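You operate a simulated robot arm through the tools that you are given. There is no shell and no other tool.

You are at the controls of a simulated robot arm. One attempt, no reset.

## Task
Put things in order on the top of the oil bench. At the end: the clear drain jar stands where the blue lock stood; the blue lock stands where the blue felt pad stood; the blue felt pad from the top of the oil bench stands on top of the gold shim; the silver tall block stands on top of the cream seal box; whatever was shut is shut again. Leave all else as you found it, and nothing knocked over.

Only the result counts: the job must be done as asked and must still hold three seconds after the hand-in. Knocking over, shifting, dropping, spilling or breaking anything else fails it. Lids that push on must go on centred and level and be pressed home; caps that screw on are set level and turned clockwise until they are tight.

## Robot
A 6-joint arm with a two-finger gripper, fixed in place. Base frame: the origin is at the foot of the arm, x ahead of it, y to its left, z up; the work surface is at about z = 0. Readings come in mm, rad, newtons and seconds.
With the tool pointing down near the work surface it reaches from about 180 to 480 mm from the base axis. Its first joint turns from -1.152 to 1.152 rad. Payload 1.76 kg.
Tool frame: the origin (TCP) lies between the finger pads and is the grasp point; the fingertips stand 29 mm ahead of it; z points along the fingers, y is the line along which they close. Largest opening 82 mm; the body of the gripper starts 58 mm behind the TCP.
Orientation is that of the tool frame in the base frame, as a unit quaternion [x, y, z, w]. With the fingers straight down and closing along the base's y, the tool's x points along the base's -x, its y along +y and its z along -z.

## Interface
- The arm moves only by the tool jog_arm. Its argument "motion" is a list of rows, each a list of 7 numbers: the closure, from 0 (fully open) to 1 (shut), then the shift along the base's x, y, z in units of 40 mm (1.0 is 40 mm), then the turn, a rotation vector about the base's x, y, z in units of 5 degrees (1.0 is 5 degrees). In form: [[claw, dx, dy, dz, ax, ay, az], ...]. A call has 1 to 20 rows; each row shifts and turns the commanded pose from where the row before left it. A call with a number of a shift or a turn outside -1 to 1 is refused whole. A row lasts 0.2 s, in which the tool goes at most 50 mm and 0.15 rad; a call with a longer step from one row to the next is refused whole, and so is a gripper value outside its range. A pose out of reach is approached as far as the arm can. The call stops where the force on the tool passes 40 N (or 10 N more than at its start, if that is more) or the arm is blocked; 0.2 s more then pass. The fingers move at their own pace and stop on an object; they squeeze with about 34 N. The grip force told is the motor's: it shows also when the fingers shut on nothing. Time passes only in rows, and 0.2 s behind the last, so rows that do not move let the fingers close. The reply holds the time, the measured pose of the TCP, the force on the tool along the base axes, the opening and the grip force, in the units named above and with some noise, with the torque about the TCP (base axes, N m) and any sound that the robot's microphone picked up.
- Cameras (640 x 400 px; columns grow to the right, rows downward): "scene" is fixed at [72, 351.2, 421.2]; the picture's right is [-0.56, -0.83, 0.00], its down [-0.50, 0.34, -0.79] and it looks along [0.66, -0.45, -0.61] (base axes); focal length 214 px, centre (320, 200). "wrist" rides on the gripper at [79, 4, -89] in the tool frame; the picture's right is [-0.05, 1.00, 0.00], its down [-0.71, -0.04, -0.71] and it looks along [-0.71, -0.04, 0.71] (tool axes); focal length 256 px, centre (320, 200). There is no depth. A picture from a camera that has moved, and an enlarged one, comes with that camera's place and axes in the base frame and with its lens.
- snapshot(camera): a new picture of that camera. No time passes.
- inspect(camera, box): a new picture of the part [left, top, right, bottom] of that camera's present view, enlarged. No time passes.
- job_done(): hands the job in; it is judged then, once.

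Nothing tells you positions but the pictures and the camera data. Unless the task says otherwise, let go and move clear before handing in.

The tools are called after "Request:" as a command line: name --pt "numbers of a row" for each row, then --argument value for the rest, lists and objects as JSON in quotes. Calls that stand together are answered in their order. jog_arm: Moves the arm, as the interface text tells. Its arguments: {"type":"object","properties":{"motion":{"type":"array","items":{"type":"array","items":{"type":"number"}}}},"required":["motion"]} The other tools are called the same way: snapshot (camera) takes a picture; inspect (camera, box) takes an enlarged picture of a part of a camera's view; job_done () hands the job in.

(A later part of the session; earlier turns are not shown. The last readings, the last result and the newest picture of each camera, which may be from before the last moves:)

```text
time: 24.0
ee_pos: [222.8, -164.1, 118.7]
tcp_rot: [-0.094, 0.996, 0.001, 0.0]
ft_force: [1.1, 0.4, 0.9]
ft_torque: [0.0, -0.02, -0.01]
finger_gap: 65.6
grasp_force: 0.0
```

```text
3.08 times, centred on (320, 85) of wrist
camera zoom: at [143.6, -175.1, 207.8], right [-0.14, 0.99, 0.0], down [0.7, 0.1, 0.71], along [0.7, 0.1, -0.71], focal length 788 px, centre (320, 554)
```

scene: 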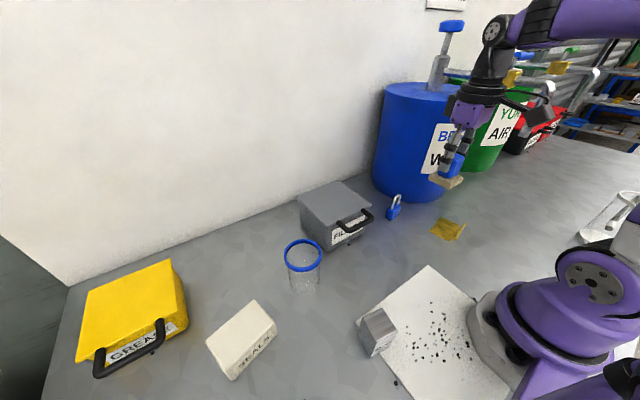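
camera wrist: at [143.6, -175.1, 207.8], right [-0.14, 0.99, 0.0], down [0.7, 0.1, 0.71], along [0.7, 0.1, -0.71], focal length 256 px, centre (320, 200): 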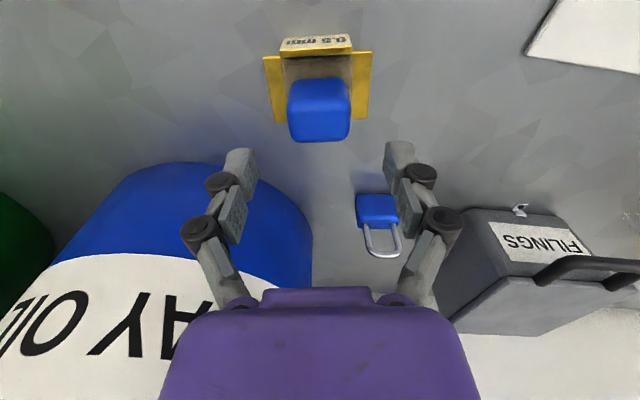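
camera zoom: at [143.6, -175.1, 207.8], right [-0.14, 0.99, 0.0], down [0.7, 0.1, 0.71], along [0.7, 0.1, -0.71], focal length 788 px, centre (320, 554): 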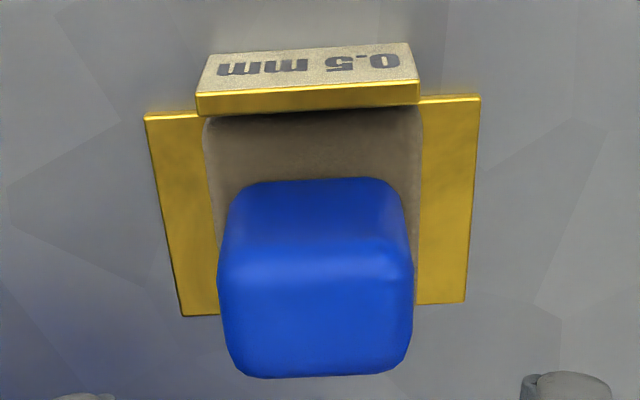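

Request:
jog_arm --pt "0.2 0.5 0.5 0.4 0 0 -0.6" --pt "0.2 0.6 0.7 0 0 0 -0.6" --pt "0.2 0.5 0.75 0 0 0 0" --pt "0 0 0 0 0 0 0" --pt "0 0 0 0 0 0 0"

Request:
snapshot --camera "wrist"

Request:
inspect --camera "wrist" --box '[250, 60, 400, 170]'

```text
time: 25.2
ee_pos: [289.6, -85.7, 136.9]
tcp_rot: [-0.042, 0.999, 0.001, 0.0]
ft_force: [1.2, -0.5, -0.1]
ft_torque: [0.0, 0.03, 0.02]
finger_gap: 82.0
grasp_force: 0.1
```

```text
taken
camera wrist: at [210.5, -87.3, 225.2], right [-0.03, 1.0, 0.0], down [0.71, 0.02, 0.71], along [0.71, 0.02, -0.71], focal length 256 px, centre (320, 200)
```

wrist: 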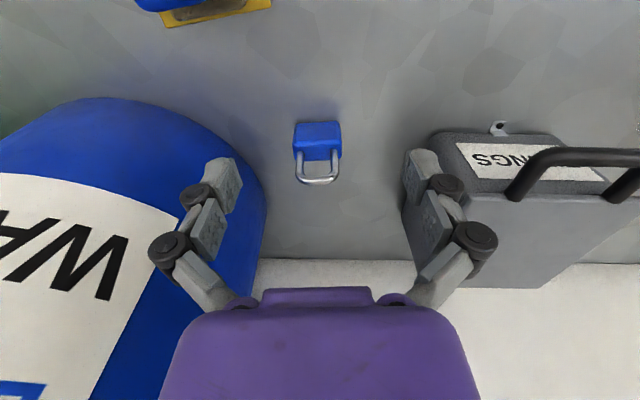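

```text
3.64 times, centred on (325, 115) of wrist
camera zoom: at [210.5, -87.3, 225.2], right [-0.03, 1.0, 0.0], down [0.71, 0.02, 0.71], along [0.71, 0.02, -0.71], focal length 931 px, centre (302, 509)
```

zoom: 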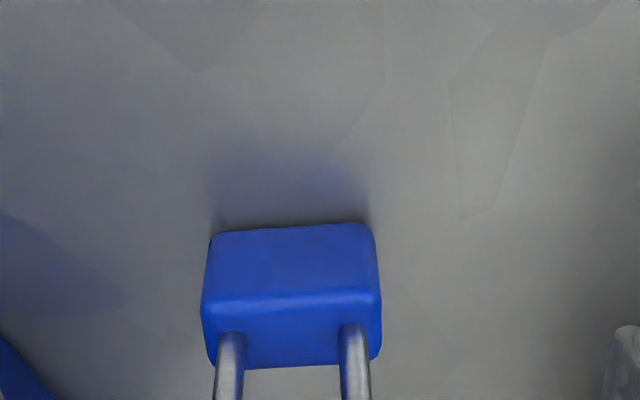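

The lock's centre is (340.3, −85.3) with a yaw of about +5.5°. That point is the jar's target. I'm moving over it and descending with the fingers straddling its long side.

Request:
jog_arm --pt "0 0.7 0 0 0 0 0.14" --pt "0 0.57 0.01 0 0 0 0" --pt "0 0 0 -0.4 0 0 0" --pt "0 0 0 0 0 0 0"

Request:
snapshot --camera "wrist"

Request:
inspect --camera "scene" --box '[340, 120, 460, 230]'

```text
time: 26.2
ee_pos: [340.5, -85.8, 119.6]
tcp_rot: [-0.049, 0.999, 0.001, 0.0]
ft_force: [0.9, -0.6, 0.2]
ft_torque: [0.0, -0.03, -0.01]
finger_gap: 82.1
grasp_force: 0.0
```

```text
taken
camera wrist: at [261.3, -88.4, 209.4], right [-0.04, 1.0, 0.0], down [0.71, 0.03, 0.71], along [0.71, 0.03, -0.71], focal length 256 px, centre (320, 200)
```

wrist: 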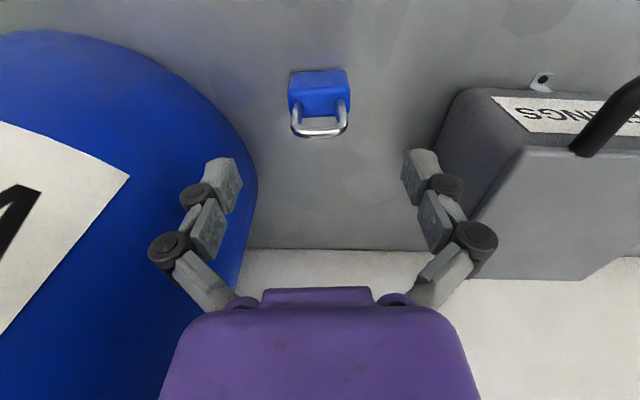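

```text
3.64 times, centred on (400, 175) of scene
camera zoom: at [72.0, 351.2, 421.2], right [-0.56, -0.83, 0.0], down [-0.5, 0.34, -0.79], along [0.66, -0.45, -0.61], focal length 780 px, centre (29, 291)
```

zoom: 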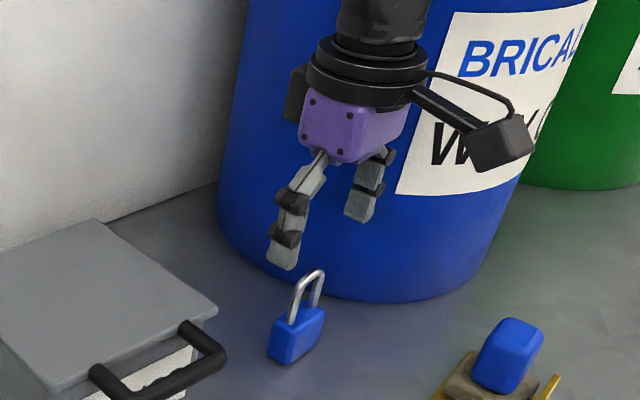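

Request:
jog_arm --pt "0.22 0 0 -0.4 0 0 0" --pt "0.22 0 0 -0.4 0 0 0" --pt "0.22 0 0 0 0 0 0"

Request:
inspect --camera "wrist" --box '[190, 60, 450, 220]'

```text
time: 27.0
ee_pos: [338.8, -84.3, 88.6]
tcp_rot: [-0.048, 0.999, 0.002, 0.0]
ft_force: [0.0, -0.6, 0.2]
ft_torque: [0.01, -0.01, 0.01]
finger_gap: 64.0
grasp_force: 0.1
```

```text
2.46 times, centred on (320, 140) of wrist
camera zoom: at [259.6, -88.3, 177.7], right [-0.04, 1.0, 0.0], down [0.71, 0.03, 0.71], along [0.71, 0.03, -0.71], focal length 630 px, centre (320, 348)
```

zoom: 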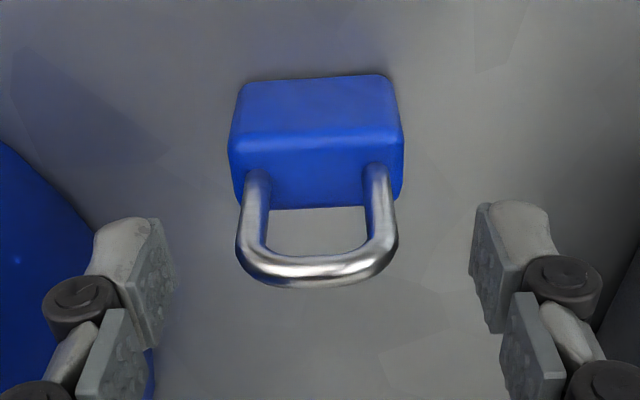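

Request:
jog_arm --pt "0.22 0.02 -0.02 -0.4 0 0 0" --pt "0.22 0 0 -0.4 0 0 0" --pt "0.22 0 0 -0.36 0 0 0" --pt "0.22 0 0 0 0 0 0"

Request:
inspect --camera "wrist" --box '[190, 80, 450, 240]'

Request:
inspect --camera "scene" --box '[340, 140, 460, 240]'

```text
time: 28.0
ee_pos: [337.8, -87.1, 44.1]
tcp_rot: [-0.049, 0.999, 0.001, 0.001]
ft_force: [0.2, -0.3, -0.3]
ft_torque: [-0.01, 0.0, 0.01]
finger_gap: 64.0
grasp_force: 0.0
```

```text
2.46 times, centred on (320, 160) of wrist
camera zoom: at [259.4, -90.8, 131.6], right [-0.04, 1.0, 0.0], down [0.71, 0.03, 0.71], along [0.71, 0.03, -0.71], focal length 630 px, centre (320, 298)
```

zoom: 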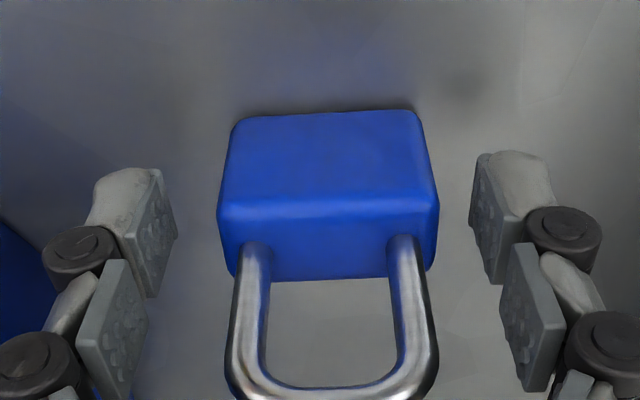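

```text
4.00 times, centred on (400, 190) of scene
camera zoom: at [72.0, 351.2, 421.2], right [-0.56, -0.83, 0.0], down [-0.5, 0.34, -0.79], along [0.66, -0.45, -0.61], focal length 858 px, centre (0, 240)
```

zoom: 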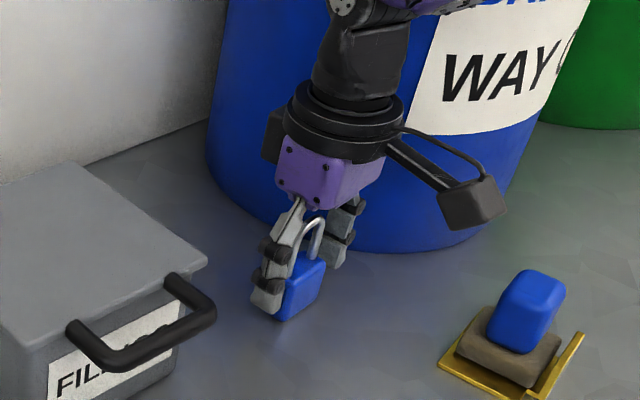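

Request:
jog_arm --pt "0.22 0.04 0.02 -0.1 0 0 0" --pt "1 0 0 0 0 0 0" --pt "1 0 0 0 0 0 0" --pt "1 0 0 0 0 0 0"

Request:
inspect --camera "wrist" --box '[190, 80, 450, 240]'

```text
time: 29.0
ee_pos: [339.4, -86.7, 38.8]
tcp_rot: [-0.049, 0.999, 0.0, 0.001]
ft_force: [-1.1, 2.4, 14.9]
ft_torque: [0.08, 0.02, 0.0]
finger_gap: 43.5
grasp_force: 34.3
```

```text
2.46 times, centred on (320, 160) of wrist
camera zoom: at [260.6, -89.8, 128.1], right [-0.04, 1.0, 0.0], down [0.71, 0.03, 0.71], along [0.71, 0.03, -0.71], focal length 630 px, centre (320, 298)
```

zoom: 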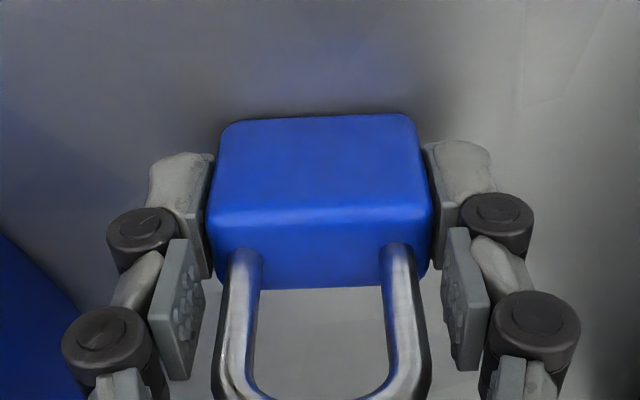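

The lock is held with its bottom at TCP−38.8 mm. I'm lifting, retreating and carrying it high over to the pad's old spot.

Request:
jog_arm --pt "1 0 0 0.2 0 0 0" --pt "1 0 0 0.5 0 0 0" --pt "1 0 0 0.9 0 0 0" --pt "1 -0.4 0.1 0.9 0 0 0" --pt "1 -0.6 0.2 0.9 0 0 0" --pt "1 -0.6 0.4 0.8 0 0 0" --pt "1 -0.5 0.8 0.3 0 0 0" --pt "1 0 0 0 0 0 0"

Request:
snapshot --camera "wrist"

Request:
snapshot --camera "scene"

```text
time: 30.8
ee_pos: [255.8, -26.1, 218.4]
tcp_rot: [-0.049, 0.999, 0.001, 0.0]
ft_force: [-0.4, 0.1, -1.5]
ft_torque: [-0.01, -0.01, 0.0]
finger_gap: 43.2
grasp_force: 34.0
```

```text
taken
camera wrist: at [177.4, -30.2, 307.4], right [-0.04, 1.0, 0.0], down [0.71, 0.03, 0.71], along [0.71, 0.03, -0.71], focal length 256 px, centre (320, 200)
```

wrist: 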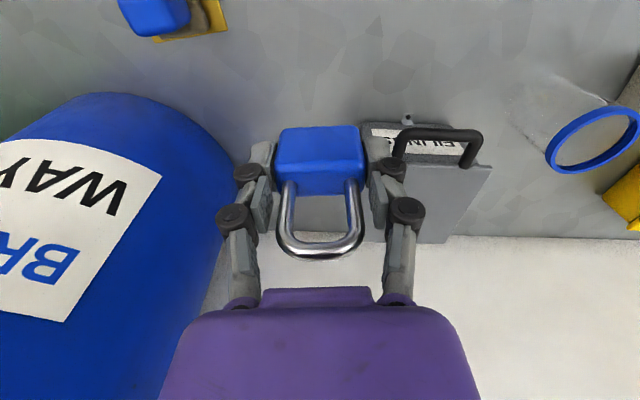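

```text
taken
```

scene: 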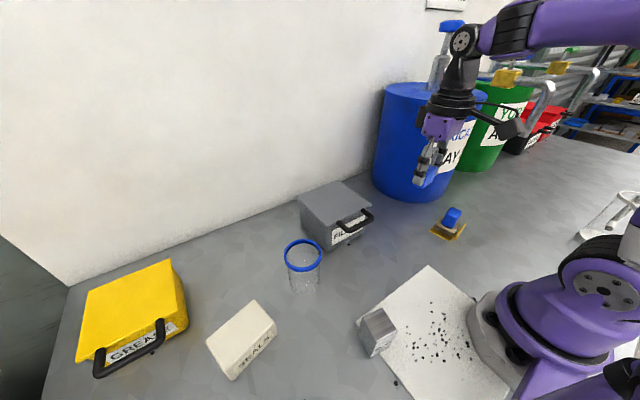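

Request:
jog_arm --pt "1 0 0.93 0 0 0 -0.4" --pt "1 0 0.93 0 0 0 -0.4" --pt "1 0 0.93 0 0 0 -0.32" --pt "1 0 0.93 0 0 0 0" --pt "1 0 0.93 0 0 0 0" --pt "1 0 0.93 0 0 0 0" --pt "1 0 0.93 0 0 0 0" --pt "1 0 0.93 0 0 0 0" --pt "1 0 0.93 0 0 0 0" --pt "1 0.5 0.1 -0.4 0 0 0" --pt "1 0.5 0 -0.4 0 0 0" --pt "1 0.5 0 -0.4 0 0 0" --pt "1 0.4 0 -0.4 0 0 0" --pt "1 0 0 0 0 0 0" --pt "1 0 0 0 0 0 0"

Request:
snapshot --camera "wrist"

Request:
snapshot --camera "scene"

```text
time: 34.0
ee_pos: [333.3, 313.6, 155.7]
tcp_rot: [0.0, 1.0, 0.001, 0.0]
ft_force: [-0.5, -0.7, -1.1]
ft_torque: [-0.01, 0.01, -0.02]
finger_gap: 43.1
grasp_force: 34.6
```

```text
taken
camera wrist: at [253.8, 318.6, 243.2], right [0.05, 1.0, 0.0], down [0.71, -0.04, 0.71], along [0.71, -0.04, -0.71], focal length 256 px, centre (320, 200)
```

wrist: 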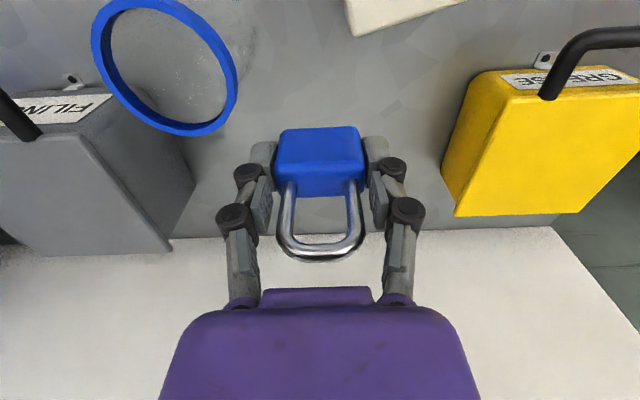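

```text
taken
```

scene: 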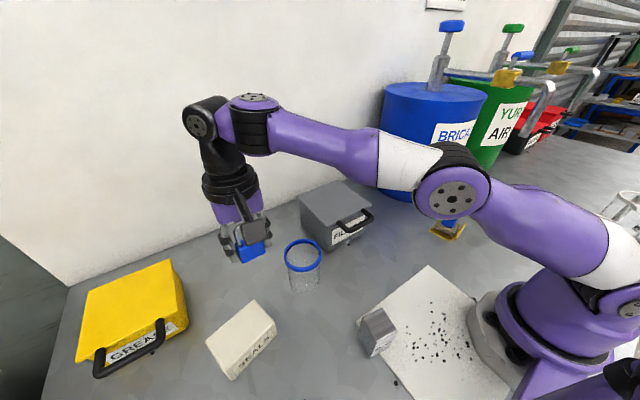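

Request:
jog_arm --pt "1 0.05 0.02 -0.5 0 0 0" --pt "1 0.12 0.04 -0.5 0 0 0" --pt "1 0.15 0.05 -0.4 0 0 0" --pt "1 0.15 0.05 -0.4 0 0 0" --pt "1 0 0 -0.2 0 0 0" --pt "1 0 0 0 0 0 0"

Request:
snapshot --camera "wrist"

Request:
inspect --camera "scene" --box '[190, 200, 340, 320]'

```text
time: 35.4
ee_pos: [350.8, 319.2, 75.4]
tcp_rot: [0.001, 1.0, 0.001, 0.0]
ft_force: [-0.5, 0.3, -1.4]
ft_torque: [0.01, -0.03, -0.04]
finger_gap: 43.3
grasp_force: 33.8
```

```text
taken
camera wrist: at [271.8, 323.2, 163.9], right [0.05, 1.0, 0.0], down [0.71, -0.04, 0.71], along [0.71, -0.04, -0.71], focal length 256 px, centre (320, 200)
```

wrist: 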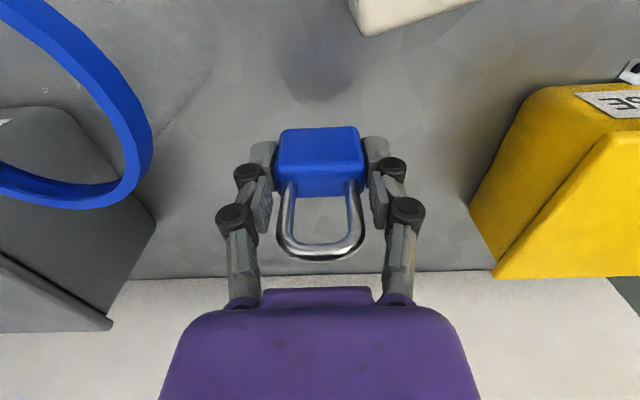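

```text
3.33 times, centred on (265, 260) of scene
camera zoom: at [72.0, 351.2, 421.2], right [-0.56, -0.83, 0.0], down [-0.5, 0.34, -0.79], along [0.66, -0.45, -0.61], focal length 715 px, centre (503, 0)
```

zoom: 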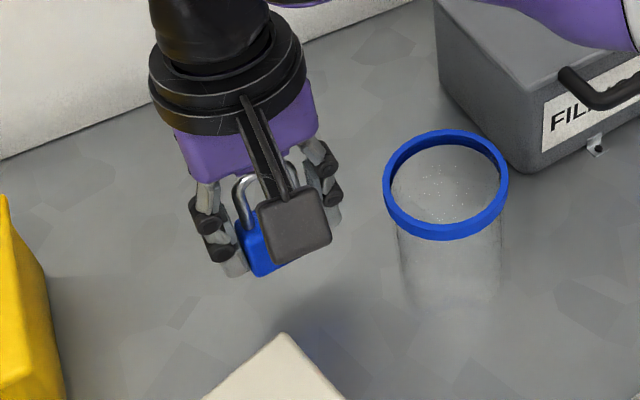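

Request:
jog_arm --pt "1 0.03 0.02 -0.4 0 0 0" --pt "1 0 0 -0.3 0 0 0" --pt "1 0 0 -0.1 0 0 0" --pt "1 0 0 -0.03 0 0 0" --pt "1 0 0 0 0 0 0"

Request:
jog_arm --pt "1 0 0 -0.03 0 0 0" --pt "1 0 0 0 0 0 0"

```text
time: 36.6
ee_pos: [350.7, 320.4, 41.9]
tcp_rot: [0.0, 1.0, 0.001, 0.0]
ft_force: [-0.3, 0.3, -0.5]
ft_torque: [0.0, 0.02, 0.02]
finger_gap: 43.4
grasp_force: 34.0
```

```text
time: 37.2
ee_pos: [351.4, 319.8, 40.0]
tcp_rot: [0.0, 1.0, 0.0, 0.0]
ft_force: [-0.4, 0.4, -1.7]
ft_torque: [0.01, 0.01, 0.0]
finger_gap: 43.3
grasp_force: 34.4
```

Request:
jog_arm --pt "1 0 0 -0.03 0 0 0" --pt "1 0 0 0 0 0 0"

Request:
inspect --camera "wrist" --box '[190, 80, 450, 240]'

Request:
inspect --camera "scene" --box '[220, 230, 320, 310]'

```text
time: 37.8
ee_pos: [350.7, 319.4, 39.1]
tcp_rot: [0.0, 1.0, 0.001, 0.0]
ft_force: [0.3, 0.4, -1.7]
ft_torque: [-0.01, 0.0, 0.0]
finger_gap: 43.2
grasp_force: 34.5
```

```text
2.46 times, centred on (320, 160) of wrist
camera zoom: at [271.8, 323.9, 128.0], right [0.05, 1.0, 0.0], down [0.71, -0.04, 0.71], along [0.71, -0.04, -0.71], focal length 630 px, centre (320, 298)
```

zoom: 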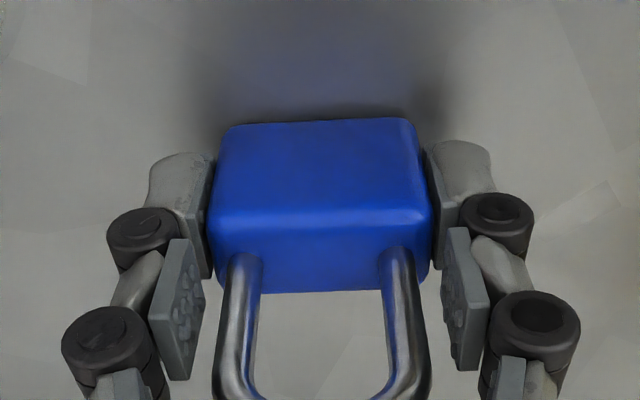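

```text
5.00 times, centred on (270, 270) of scene
camera zoom: at [72.0, 351.2, 421.2], right [-0.56, -0.83, 0.0], down [-0.5, 0.34, -0.79], along [0.66, -0.45, -0.61], focal length 1072 px, centre (570, -150)
```

zoom: 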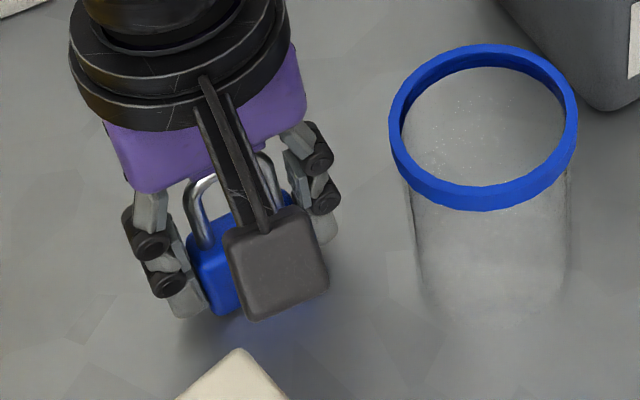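

Request:
jog_arm --pt "1 0 0 -0.03 0 0 0" --pt "1 0 0 0 0 0 0"

Request:
jog_arm --pt "1 0 0 -0.02 0 0 0" --pt "1 0 0 0 0 0 0"

```text
time: 38.4
ee_pos: [351.5, 319.7, 39.3]
tcp_rot: [0.0, 1.0, 0.002, 0.001]
ft_force: [-6.5, -5.2, 24.9]
ft_torque: [-0.19, 0.25, 0.02]
finger_gap: 43.5
grasp_force: 34.0
```

```text
time: 39.0
ee_pos: [352.7, 321.6, 38.0]
tcp_rot: [-0.001, 1.0, 0.002, 0.002]
ft_force: [-2.4, -0.4, 25.6]
ft_torque: [-0.04, 0.05, 0.0]
finger_gap: 43.7
grasp_force: 33.9
```

The lock is firmly down on the bench. I'm releasing and rising straight up.

Request:
jog_arm --pt "1 0 0 0.02 0 0 0" --pt "0.22 0 0 0 0 0 0" --pt "0.22 0 0 0 0 0 0" --pt "0.22 0 0 0.3 0 0 0" --pt "0.22 0 0 0.6 0 0 0" --pt "0.22 0 0 0.7 0 0 0" --pt "0.22 0 0 0.5 0 0 0" --pt "0.22 0 0 0 0 0 0"

Request:
snapshot --camera "wrist"

Request:
inspect --camera "scene" --box '[220, 220, 340, 310]'

```text
time: 40.8
ee_pos: [348.0, 315.7, 119.6]
tcp_rot: [0.0, 1.0, 0.001, 0.0]
ft_force: [0.1, 0.1, 0.3]
ft_torque: [0.03, -0.02, -0.03]
finger_gap: 63.9
grasp_force: 0.0
out of reach, approached as far as the arm can: row 7
```

```text
taken
camera wrist: at [269.4, 320.1, 207.4], right [0.05, 1.0, 0.0], down [0.71, -0.04, 0.71], along [0.71, -0.04, -0.71], focal length 256 px, centre (320, 200)
```

wrist: 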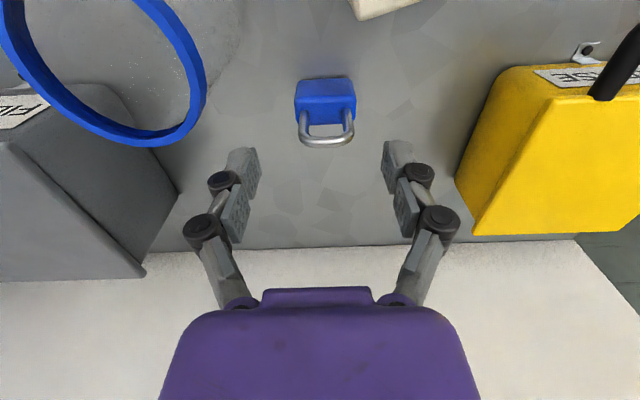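

```text
4.44 times, centred on (280, 265) of scene
camera zoom: at [72.0, 351.2, 421.2], right [-0.56, -0.83, 0.0], down [-0.5, 0.34, -0.79], along [0.66, -0.45, -0.61], focal length 953 px, centre (498, -89)
```

zoom: 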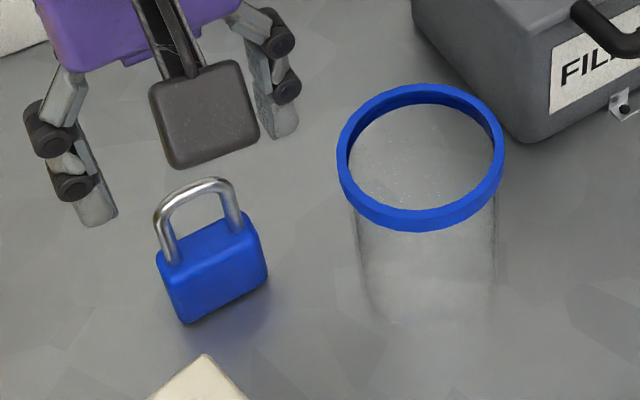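

The lock stands at about (352, 319). Before the jar I want a lower side view to learn its body shape and what it holds, so I'm backing up and around.

Request:
jog_arm --pt "0.22 -0.3 -0.1 0.6 0 0 0" --pt "0.22 -0.5 -0.2 0.6 0 0 0" --pt "0 -0.8 -0.3 0 0 0 0" --pt "0 -0.8 -0.3 0 0 0 0" --pt "0 -0.8 -0.3 0 0 0 0" --pt "0 -0.3 -0.2 -0.6 0 0 0" --pt "0 0 0 -0.7 0 0 0" --pt "0 0 0 -0.7 0 0 0" --pt "0 0 0 0 0 0 0" --pt "0 0 0 0 0 0 0"

Request:
snapshot --camera "wrist"

```text
time: 43.0
ee_pos: [210.2, 260.5, 87.4]
tcp_rot: [0.0, 1.0, 0.001, 0.0]
ft_force: [-0.5, -0.2, 0.3]
ft_torque: [0.02, 0.0, 0.01]
finger_gap: 81.9
grasp_force: 0.2
```

```text
taken
camera wrist: at [132.3, 264.8, 175.6], right [0.05, 1.0, 0.0], down [0.71, -0.04, 0.71], along [0.71, -0.04, -0.71], focal length 256 px, centre (320, 200)
```

wrist: 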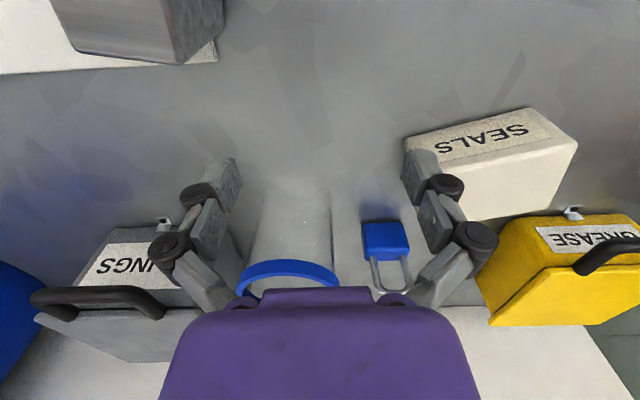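

Request:
inspect --camera "wrist" --box '[220, 160, 360, 290]'

Request:
inspect --camera "wrist" --box '[390, 90, 600, 230]'

Request:
inspect --camera "wrist" --box '[40, 0, 240, 100]'

```text
3.08 times, centred on (290, 225) of wrist
camera zoom: at [132.3, 264.8, 175.6], right [0.05, 1.0, 0.0], down [0.71, -0.04, 0.71], along [0.71, -0.04, -0.71], focal length 788 px, centre (412, 123)
```

zoom: 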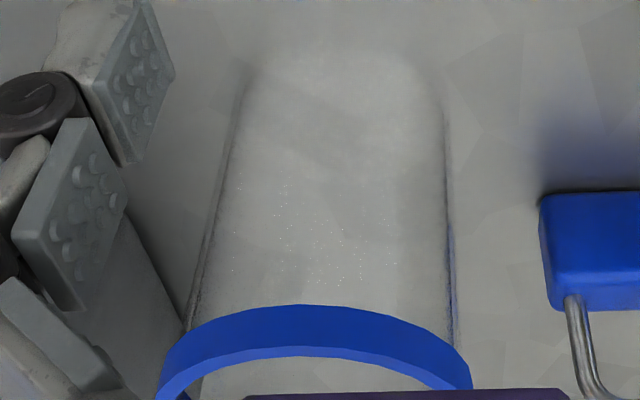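

```text
2.86 times, centred on (495, 160) of wrist
camera zoom: at [132.3, 264.8, 175.6], right [0.05, 1.0, 0.0], down [0.71, -0.04, 0.71], along [0.71, -0.04, -0.71], focal length 731 px, centre (-180, 314)
```

zoom: 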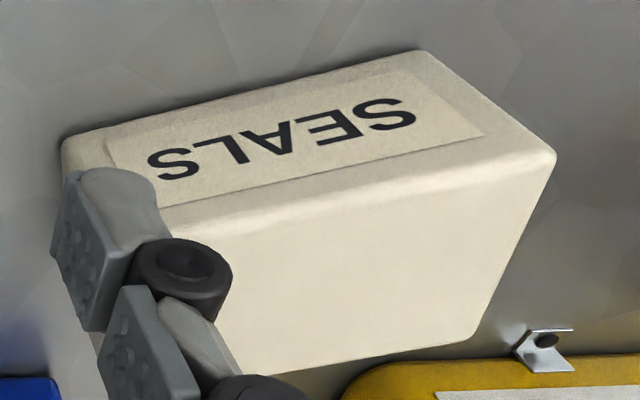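

```text
3.20 times, centred on (140, 50) of wrist
camera zoom: at [132.3, 264.8, 175.6], right [0.05, 1.0, 0.0], down [0.71, -0.04, 0.71], along [0.71, -0.04, -0.71], focal length 819 px, centre (896, 680)
```

zoom: 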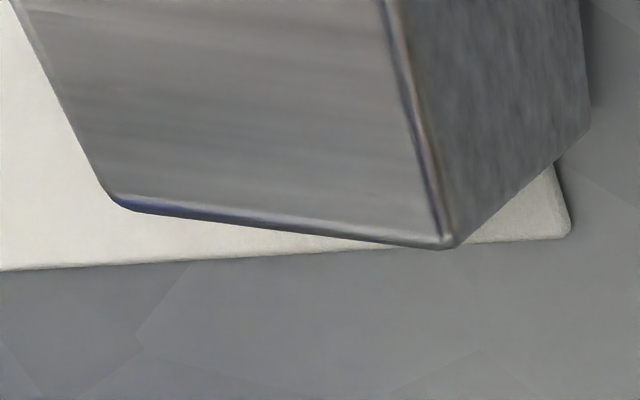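

The jar is a clear cylinder of r≈30 mm with a slightly wider blue rim, its axis at about (296, 236.5) and its top at z≈102. I'll grip the body below the rim, so I'm first positioning above it.

Request:
jog_arm --pt "0 0 0 0.9 0 0 0" --pt "0 0 0 0.9 0 0 0" --pt "0 0.7 -0.2 0 0 0 0" --pt "0 0.7 -0.2 0 0 0 0" --pt "0 0.74 -0.2 0 0 0 0" --pt "0 0 0 0 0 0 0" --pt "0 0 0 0 0 0 0"

Request:
snapshot --camera "wrist"

Request:
snapshot --camera "scene"

```text
time: 44.6
ee_pos: [296.1, 233.4, 160.4]
tcp_rot: [0.0, 1.0, 0.001, 0.0]
ft_force: [0.4, 0.3, 0.0]
ft_torque: [-0.01, -0.03, 0.0]
finger_gap: 82.3
grasp_force: 0.1
```

```text
taken
camera wrist: at [217.7, 237.8, 249.4], right [0.05, 1.0, 0.0], down [0.71, -0.04, 0.71], along [0.71, -0.04, -0.71], focal length 256 px, centre (320, 200)
```

wrist: 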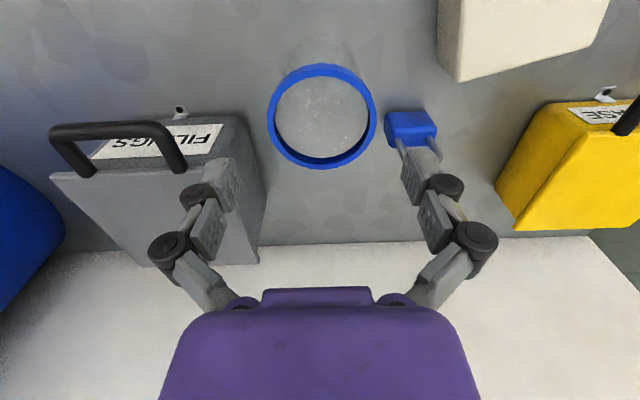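

```text
taken
```

scene: 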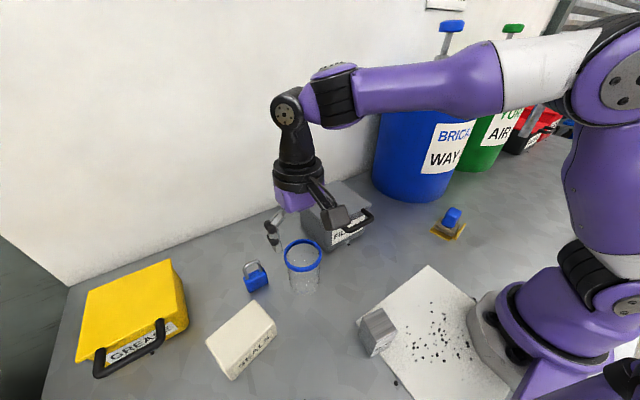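

Request:
jog_arm --pt "0 0 0.03 -0.5 0 0 0" --pt "0 0 0 -0.5 0 0 0" --pt "0 0 0 0 0 0 0"

Request:
snapshot --camera "wrist"

Request:
inspect --camera "scene" --box '[220, 170, 380, 300]'

```text
time: 45.4
ee_pos: [296.9, 236.0, 120.5]
tcp_rot: [0.0, 1.0, 0.001, 0.0]
ft_force: [0.2, -0.4, -0.7]
ft_torque: [0.02, -0.01, -0.04]
finger_gap: 82.0
grasp_force: 0.1
```

```text
taken
camera wrist: at [217.4, 240.0, 209.0], right [0.05, 1.0, 0.0], down [0.71, -0.04, 0.71], along [0.71, -0.04, -0.71], focal length 256 px, centre (320, 200)
```

wrist: 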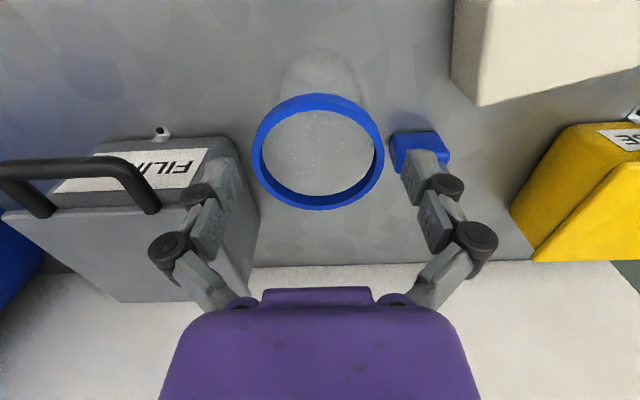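

```text
3.08 times, centred on (300, 235) of scene
camera zoom: at [72.0, 351.2, 421.2], right [-0.56, -0.83, 0.0], down [-0.5, 0.34, -0.79], along [0.66, -0.45, -0.61], focal length 660 px, centre (382, 92)
```

zoom: 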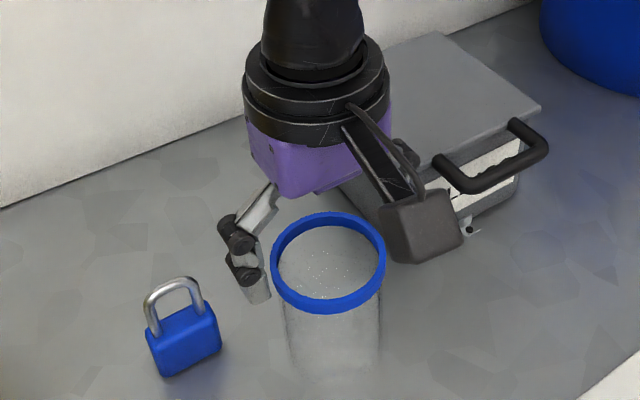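

Request:
jog_arm --pt "0 -0.03 -0.01 -0.3 0 0 0" --pt "0 0 0 -0.4 0 0 0" --pt "0 0 0 0 0 0 0"

Request:
snapshot --camera "wrist"

```text
time: 46.2
ee_pos: [294.8, 235.5, 90.9]
tcp_rot: [0.0, 1.0, 0.0, 0.0]
ft_force: [-0.1, 0.2, 0.8]
ft_torque: [0.0, 0.01, -0.04]
finger_gap: 82.0
grasp_force: 0.0
```

```text
taken
camera wrist: at [215.9, 239.2, 180.0], right [0.05, 1.0, 0.0], down [0.71, -0.04, 0.71], along [0.71, -0.04, -0.71], focal length 256 px, centre (320, 200)
```

wrist: 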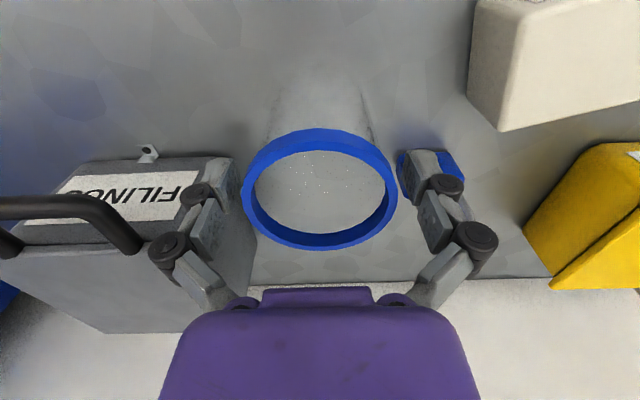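

Request:
jog_arm --pt "0 0 0 -0.3 0 0 0" --pt "0 0 0 -0.3 0 0 0" --pt "0 0 0 -0.2 0 0 0" --pt "0 0 0 0 0 0 0"

Request:
snapshot --camera "wrist"

Request:
inspect --camera "scene" --box '[240, 190, 380, 310]'

```text
time: 47.2
ee_pos: [294.0, 237.4, 58.9]
tcp_rot: [0.0, 1.0, 0.0, 0.0]
ft_force: [0.2, 0.1, 0.0]
ft_torque: [0.01, 0.0, 0.02]
finger_gap: 81.9
grasp_force: 0.1
```

```text
taken
camera wrist: at [214.9, 241.1, 148.3], right [0.05, 1.0, 0.0], down [0.71, -0.04, 0.71], along [0.71, -0.04, -0.71], focal length 256 px, centre (320, 200)
```

wrist: 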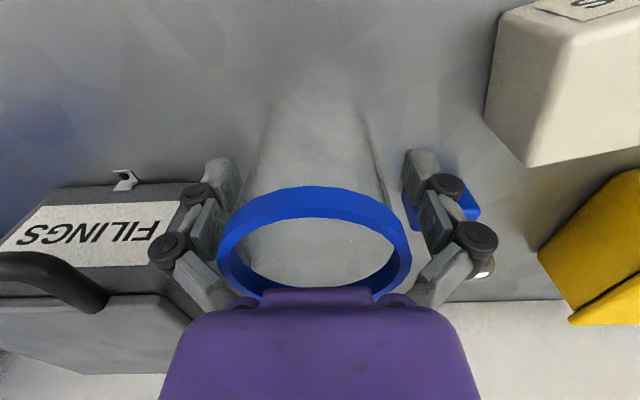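

```text
3.33 times, centred on (310, 250) of scene
camera zoom: at [72.0, 351.2, 421.2], right [-0.56, -0.83, 0.0], down [-0.5, 0.34, -0.79], along [0.66, -0.45, -0.61], focal length 715 px, centre (353, 33)
```

zoom: 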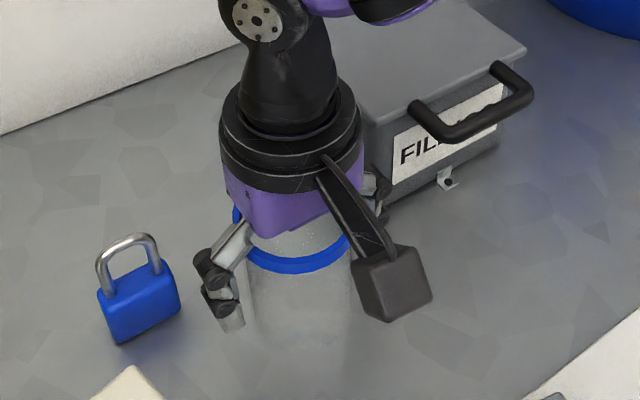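

Closing here would bring the finger links into the rim, so I'll raise and grip the blue rim with the distal pads instead. A small lift will then test that the whole jar comes up.

Request:
jog_arm --pt "0 0.02 -0.03 0.3 0 0 0" --pt "0 0 0 0.4 0 0 0" --pt "0 0 0 0.4 0 0 0" --pt "0 0 0 0 0 0 0"

Request:
inspect --camera "wrist" --box '[190, 80, 450, 240]'

```text
time: 48.2
ee_pos: [293.4, 235.1, 103.8]
tcp_rot: [0.0, 1.0, 0.001, 0.0]
ft_force: [0.8, 0.6, 0.0]
ft_torque: [-0.01, 0.0, 0.01]
finger_gap: 81.9
grasp_force: 0.1
```

```text
2.46 times, centred on (320, 160) of wrist
camera zoom: at [214.5, 238.1, 192.9], right [0.05, 1.0, 0.0], down [0.71, -0.04, 0.71], along [0.71, -0.04, -0.71], focal length 630 px, centre (320, 298)
```

zoom: 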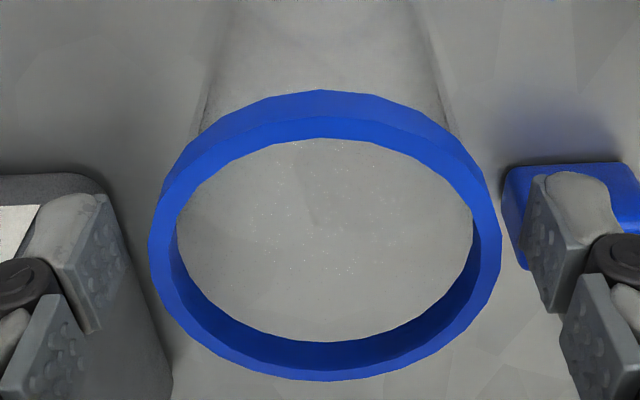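

Request:
jog_arm --pt "0.1 0 0 0 0 0 0" --pt "1 0 0 0 0 0 0" --pt "1 0 0 0 0 0 0" --pt "1 0 0 0 0 0 0"

Request:
inspect --camera "wrist" --box '[190, 80, 450, 240]'

```text
time: 49.2
ee_pos: [293.7, 234.0, 104.1]
tcp_rot: [0.0, 1.0, 0.002, 0.001]
ft_force: [-0.6, -1.1, 16.4]
ft_torque: [-0.24, -0.05, -0.03]
finger_gap: 64.9
grasp_force: 34.1
```

```text
2.46 times, centred on (320, 160) of wrist
camera zoom: at [214.6, 238.3, 193.2], right [0.05, 1.0, 0.0], down [0.7, -0.04, 0.71], along [0.71, -0.04, -0.71], focal length 630 px, centre (320, 298)
```

zoom: 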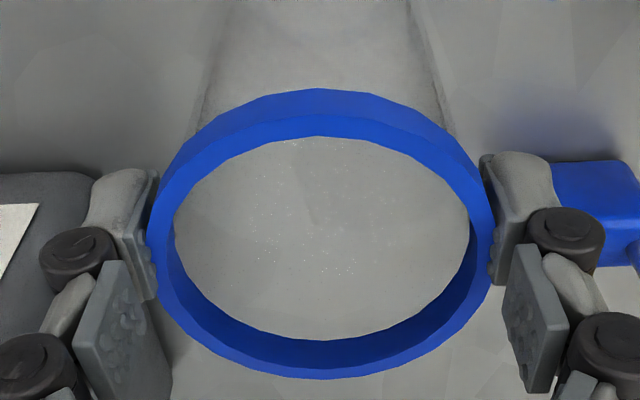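

Request:
jog_arm --pt "1 0 0 0.05 0 0 0" --pt "1 0 0 0.05 0 0 0" --pt "1 0 0 0.1 0 0 0" --pt "1 0 0 0.1 0 0 0" --pt "1 0 0 0 0 0 0"

Request:
inspect --camera "wrist" --box '[190, 80, 450, 240]'

Request:
inspect --camera "scene" --box '[240, 190, 380, 310]'

```text
time: 50.4
ee_pos: [293.2, 234.7, 116.2]
tcp_rot: [0.0, 1.0, 0.0, 0.0]
ft_force: [-0.2, 0.3, -1.3]
ft_torque: [0.02, -0.01, 0.01]
finger_gap: 64.9
grasp_force: 34.3
```

```text
2.46 times, centred on (320, 160) of wrist
camera zoom: at [214.4, 238.9, 204.7], right [0.05, 1.0, 0.0], down [0.71, -0.04, 0.71], along [0.71, -0.04, -0.71], focal length 630 px, centre (320, 298)
```

zoom: 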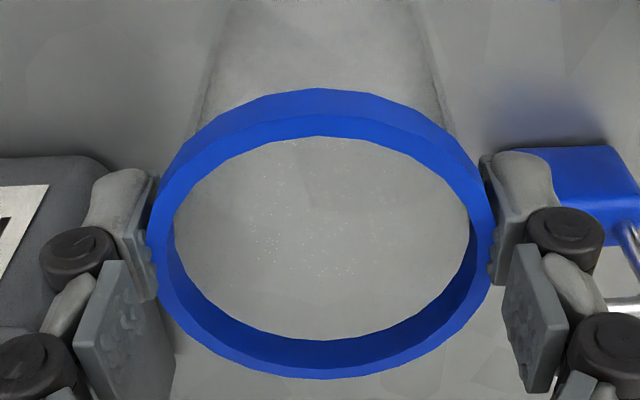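

```text
3.33 times, centred on (310, 250) of scene
camera zoom: at [72.0, 351.2, 421.2], right [-0.56, -0.83, 0.0], down [-0.5, 0.34, -0.79], along [0.66, -0.45, -0.61], focal length 715 px, centre (353, 33)
```

zoom: 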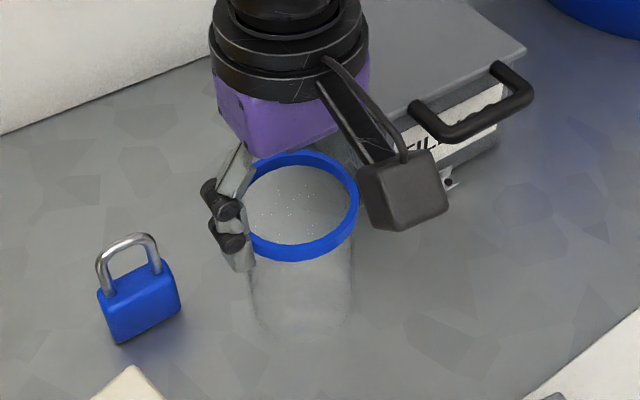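

The whole jar lifts as one. I'm carrying it upright and slowly, high and pulled back from the FILINGS handle, toward the lock's old spot.

Request:
jog_arm --pt "1 -0.05 0 0.25 0 0 0" --pt "1 -0.15 0 0.45 0 0 0" --pt "1 -0.25 0 0.5 0 0 0" --pt "1 -0.3 0 0.5 0 0 0" --pt "1 -0.25 -0.1 0.45 0 0 0" --pt "1 -0.1 -0.25 0.25 0 0 0" --pt "1 -0.05 -0.4 0.1 0 0 0" --pt "1 0 -0.5 0 0 0 0" --pt "1 0 -0.5 0 0 0 0" --pt "1 0 -0.5 0 0 0 0" --pt "1 0 -0.5 0 0 0 0" --pt "1 0 -0.5 0 0 0 0" --pt "1 0 -0.5 0 0 0 0" --pt "1 0 -0.5 0 0 0 0" --pt "1 0 -0.5 0 0 0 0" --pt "1 0 -0.5 0 0 0 0" --pt "1 0 -0.5 0 0 0 0" --pt "1 0 -0.5 0 0 0 0" --pt "1 0 -0.5 0 0 0 0" --pt "1 0 -0.4 0 0 0 0"

Request:
snapshot --camera "wrist"

Request:
snapshot --camera "scene"

```text
time: 54.6
ee_pos: [248.8, -49.0, 216.7]
tcp_rot: [0.001, 1.0, 0.001, 0.0]
ft_force: [-0.3, 0.1, -1.2]
ft_torque: [0.02, -0.01, -0.01]
finger_gap: 64.6
grasp_force: 34.3
```

```text
taken
camera wrist: at [169.2, -44.9, 306.3], right [0.05, 1.0, 0.0], down [0.71, -0.04, 0.71], along [0.71, -0.04, -0.71], focal length 256 px, centre (320, 200)
```

wrist: 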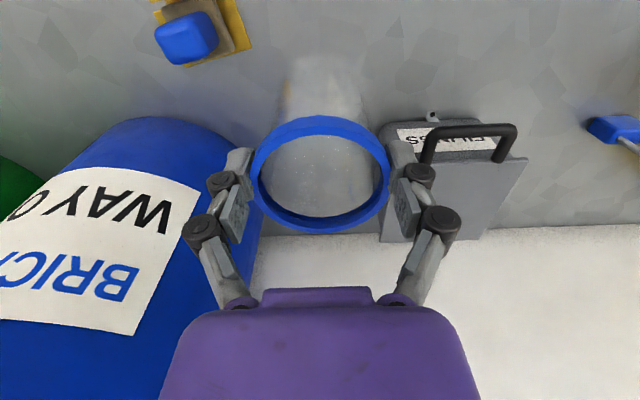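

```text
taken
```

scene: 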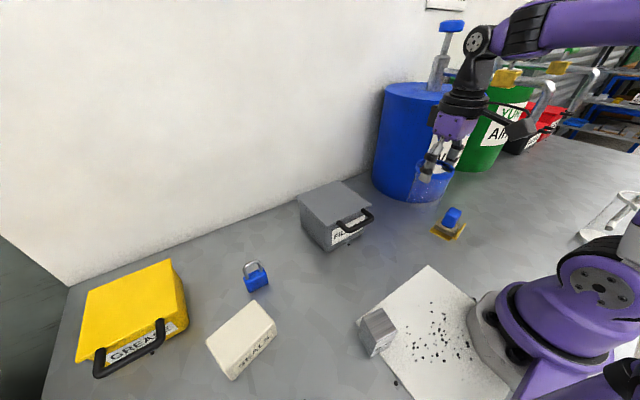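

Request:
jog_arm --pt "1 0.25 -0.1 0 0 0 0" --pt "1 0.4 -0.16 -0.1 0 0 0" --pt "1 0.45 -0.18 -0.2 0 0 0" --pt "1 0.45 -0.18 -0.3 0 0 0" --pt "1 0.4 -0.17 -0.4 0 0 0" --pt "1 0.28 -0.12 -0.4 0 0 0" --pt "1 0 0 -0.2 0 0 0" --pt "1 0 0 0 0 0 0"

Request:
snapshot --camera "wrist"

Request:
inspect --camera "scene" --box '[340, 100, 480, 240]'

```text
time: 56.4
ee_pos: [338.2, -86.9, 152.0]
tcp_rot: [0.001, 1.0, 0.001, 0.0]
ft_force: [-0.1, 0.0, -0.4]
ft_torque: [0.0, 0.02, -0.01]
finger_gap: 64.6
grasp_force: 34.1
```

```text
taken
camera wrist: at [259.5, -82.5, 240.9], right [0.05, 1.0, 0.0], down [0.71, -0.04, 0.71], along [0.71, -0.04, -0.71], focal length 256 px, centre (320, 200)
```

wrist: 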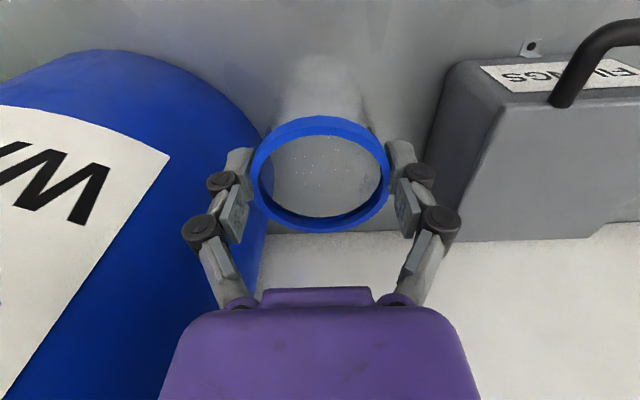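

```text
2.86 times, centred on (410, 170) of scene
camera zoom: at [72.0, 351.2, 421.2], right [-0.56, -0.83, 0.0], down [-0.5, 0.34, -0.79], along [0.66, -0.45, -0.61], focal length 613 px, centre (63, 286)
```

zoom: 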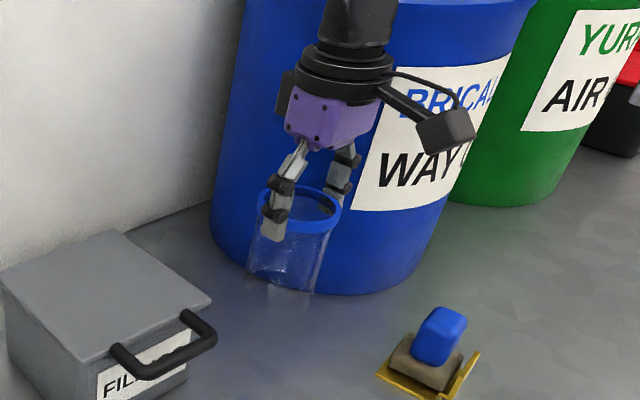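

Request:
jog_arm --pt "1 0 0.02 -0.3 0 0 0" --pt "1 0 0 -0.4 0 0 0" --pt "1 0 0 -0.3 0 0 0" --pt "1 0 0 -0.08 0 0 0" --pt "1 0 0 0 0 0 0"

Request:
jog_arm --pt "1 0 0 -0.04 0 0 0" --pt "1 0 0 0 0 0 0"

Request:
inspect --camera "scene" --box '[340, 130, 440, 240]'

```text
time: 57.6
ee_pos: [336.9, -86.0, 108.0]
tcp_rot: [0.0, 1.0, 0.0, 0.001]
ft_force: [0.0, -0.7, 0.1]
ft_torque: [0.01, 0.02, -0.02]
finger_gap: 64.6
grasp_force: 34.3
```

```text
time: 58.2
ee_pos: [337.7, -86.4, 106.5]
tcp_rot: [0.0, 1.0, 0.001, 0.0]
ft_force: [0.9, -0.2, -0.4]
ft_torque: [0.0, 0.0, -0.02]
finger_gap: 64.9
grasp_force: 33.9
```

```text
3.64 times, centred on (390, 185) of scene
camera zoom: at [72.0, 351.2, 421.2], right [-0.56, -0.83, 0.0], down [-0.5, 0.34, -0.79], along [0.66, -0.45, -0.61], focal length 780 px, centre (66, 254)
```

zoom: 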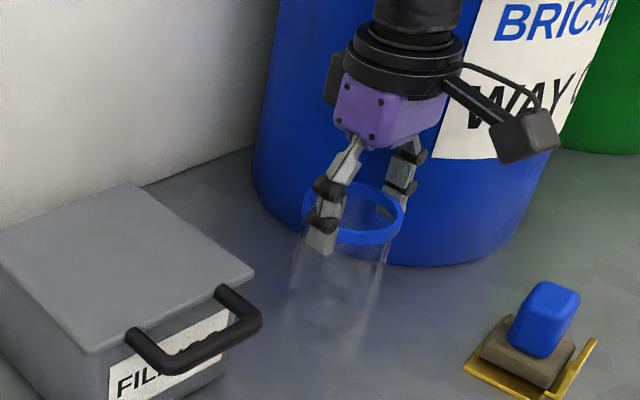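

Request:
jog_arm --pt "1 0 0 -0.03 0 0 0" --pt "1 0 0 0 0 0 0"

Request:
jog_arm --pt "1 0 0 -0.03 0 0 0" --pt "1 0 0 0 0 0 0"

```text
time: 58.8
ee_pos: [337.9, -85.0, 105.3]
tcp_rot: [0.0, 1.0, 0.001, 0.0]
ft_force: [0.0, -0.6, -1.1]
ft_torque: [0.03, -0.01, 0.02]
finger_gap: 64.7
grasp_force: 33.7
```

```text
time: 59.4
ee_pos: [337.7, -87.0, 103.5]
tcp_rot: [-0.001, 1.0, 0.001, 0.0]
ft_force: [0.5, -0.3, -0.6]
ft_torque: [0.0, 0.01, -0.03]
finger_gap: 64.7
grasp_force: 34.1
```

Request:
jog_arm --pt "1 0 0 -0.02 0 0 0" --pt "1 0 0 0 0 0 0"

Request:
jog_arm --pt "1 0 0 -0.02 0 0 0" --pt "1 0 0 0 0 0 0"

```text
time: 60.0
ee_pos: [338.2, -85.3, 104.9]
tcp_rot: [0.0, 1.0, 0.001, 0.001]
ft_force: [1.0, 1.8, 7.5]
ft_torque: [0.17, -0.15, 0.05]
finger_gap: 64.9
grasp_force: 33.7
```

```text
time: 60.6
ee_pos: [339.0, -86.6, 103.8]
tcp_rot: [0.001, 1.0, 0.0, 0.001]
ft_force: [-2.5, -1.1, 21.1]
ft_torque: [-0.06, -0.06, 0.04]
finger_gap: 64.9
grasp_force: 34.1
```

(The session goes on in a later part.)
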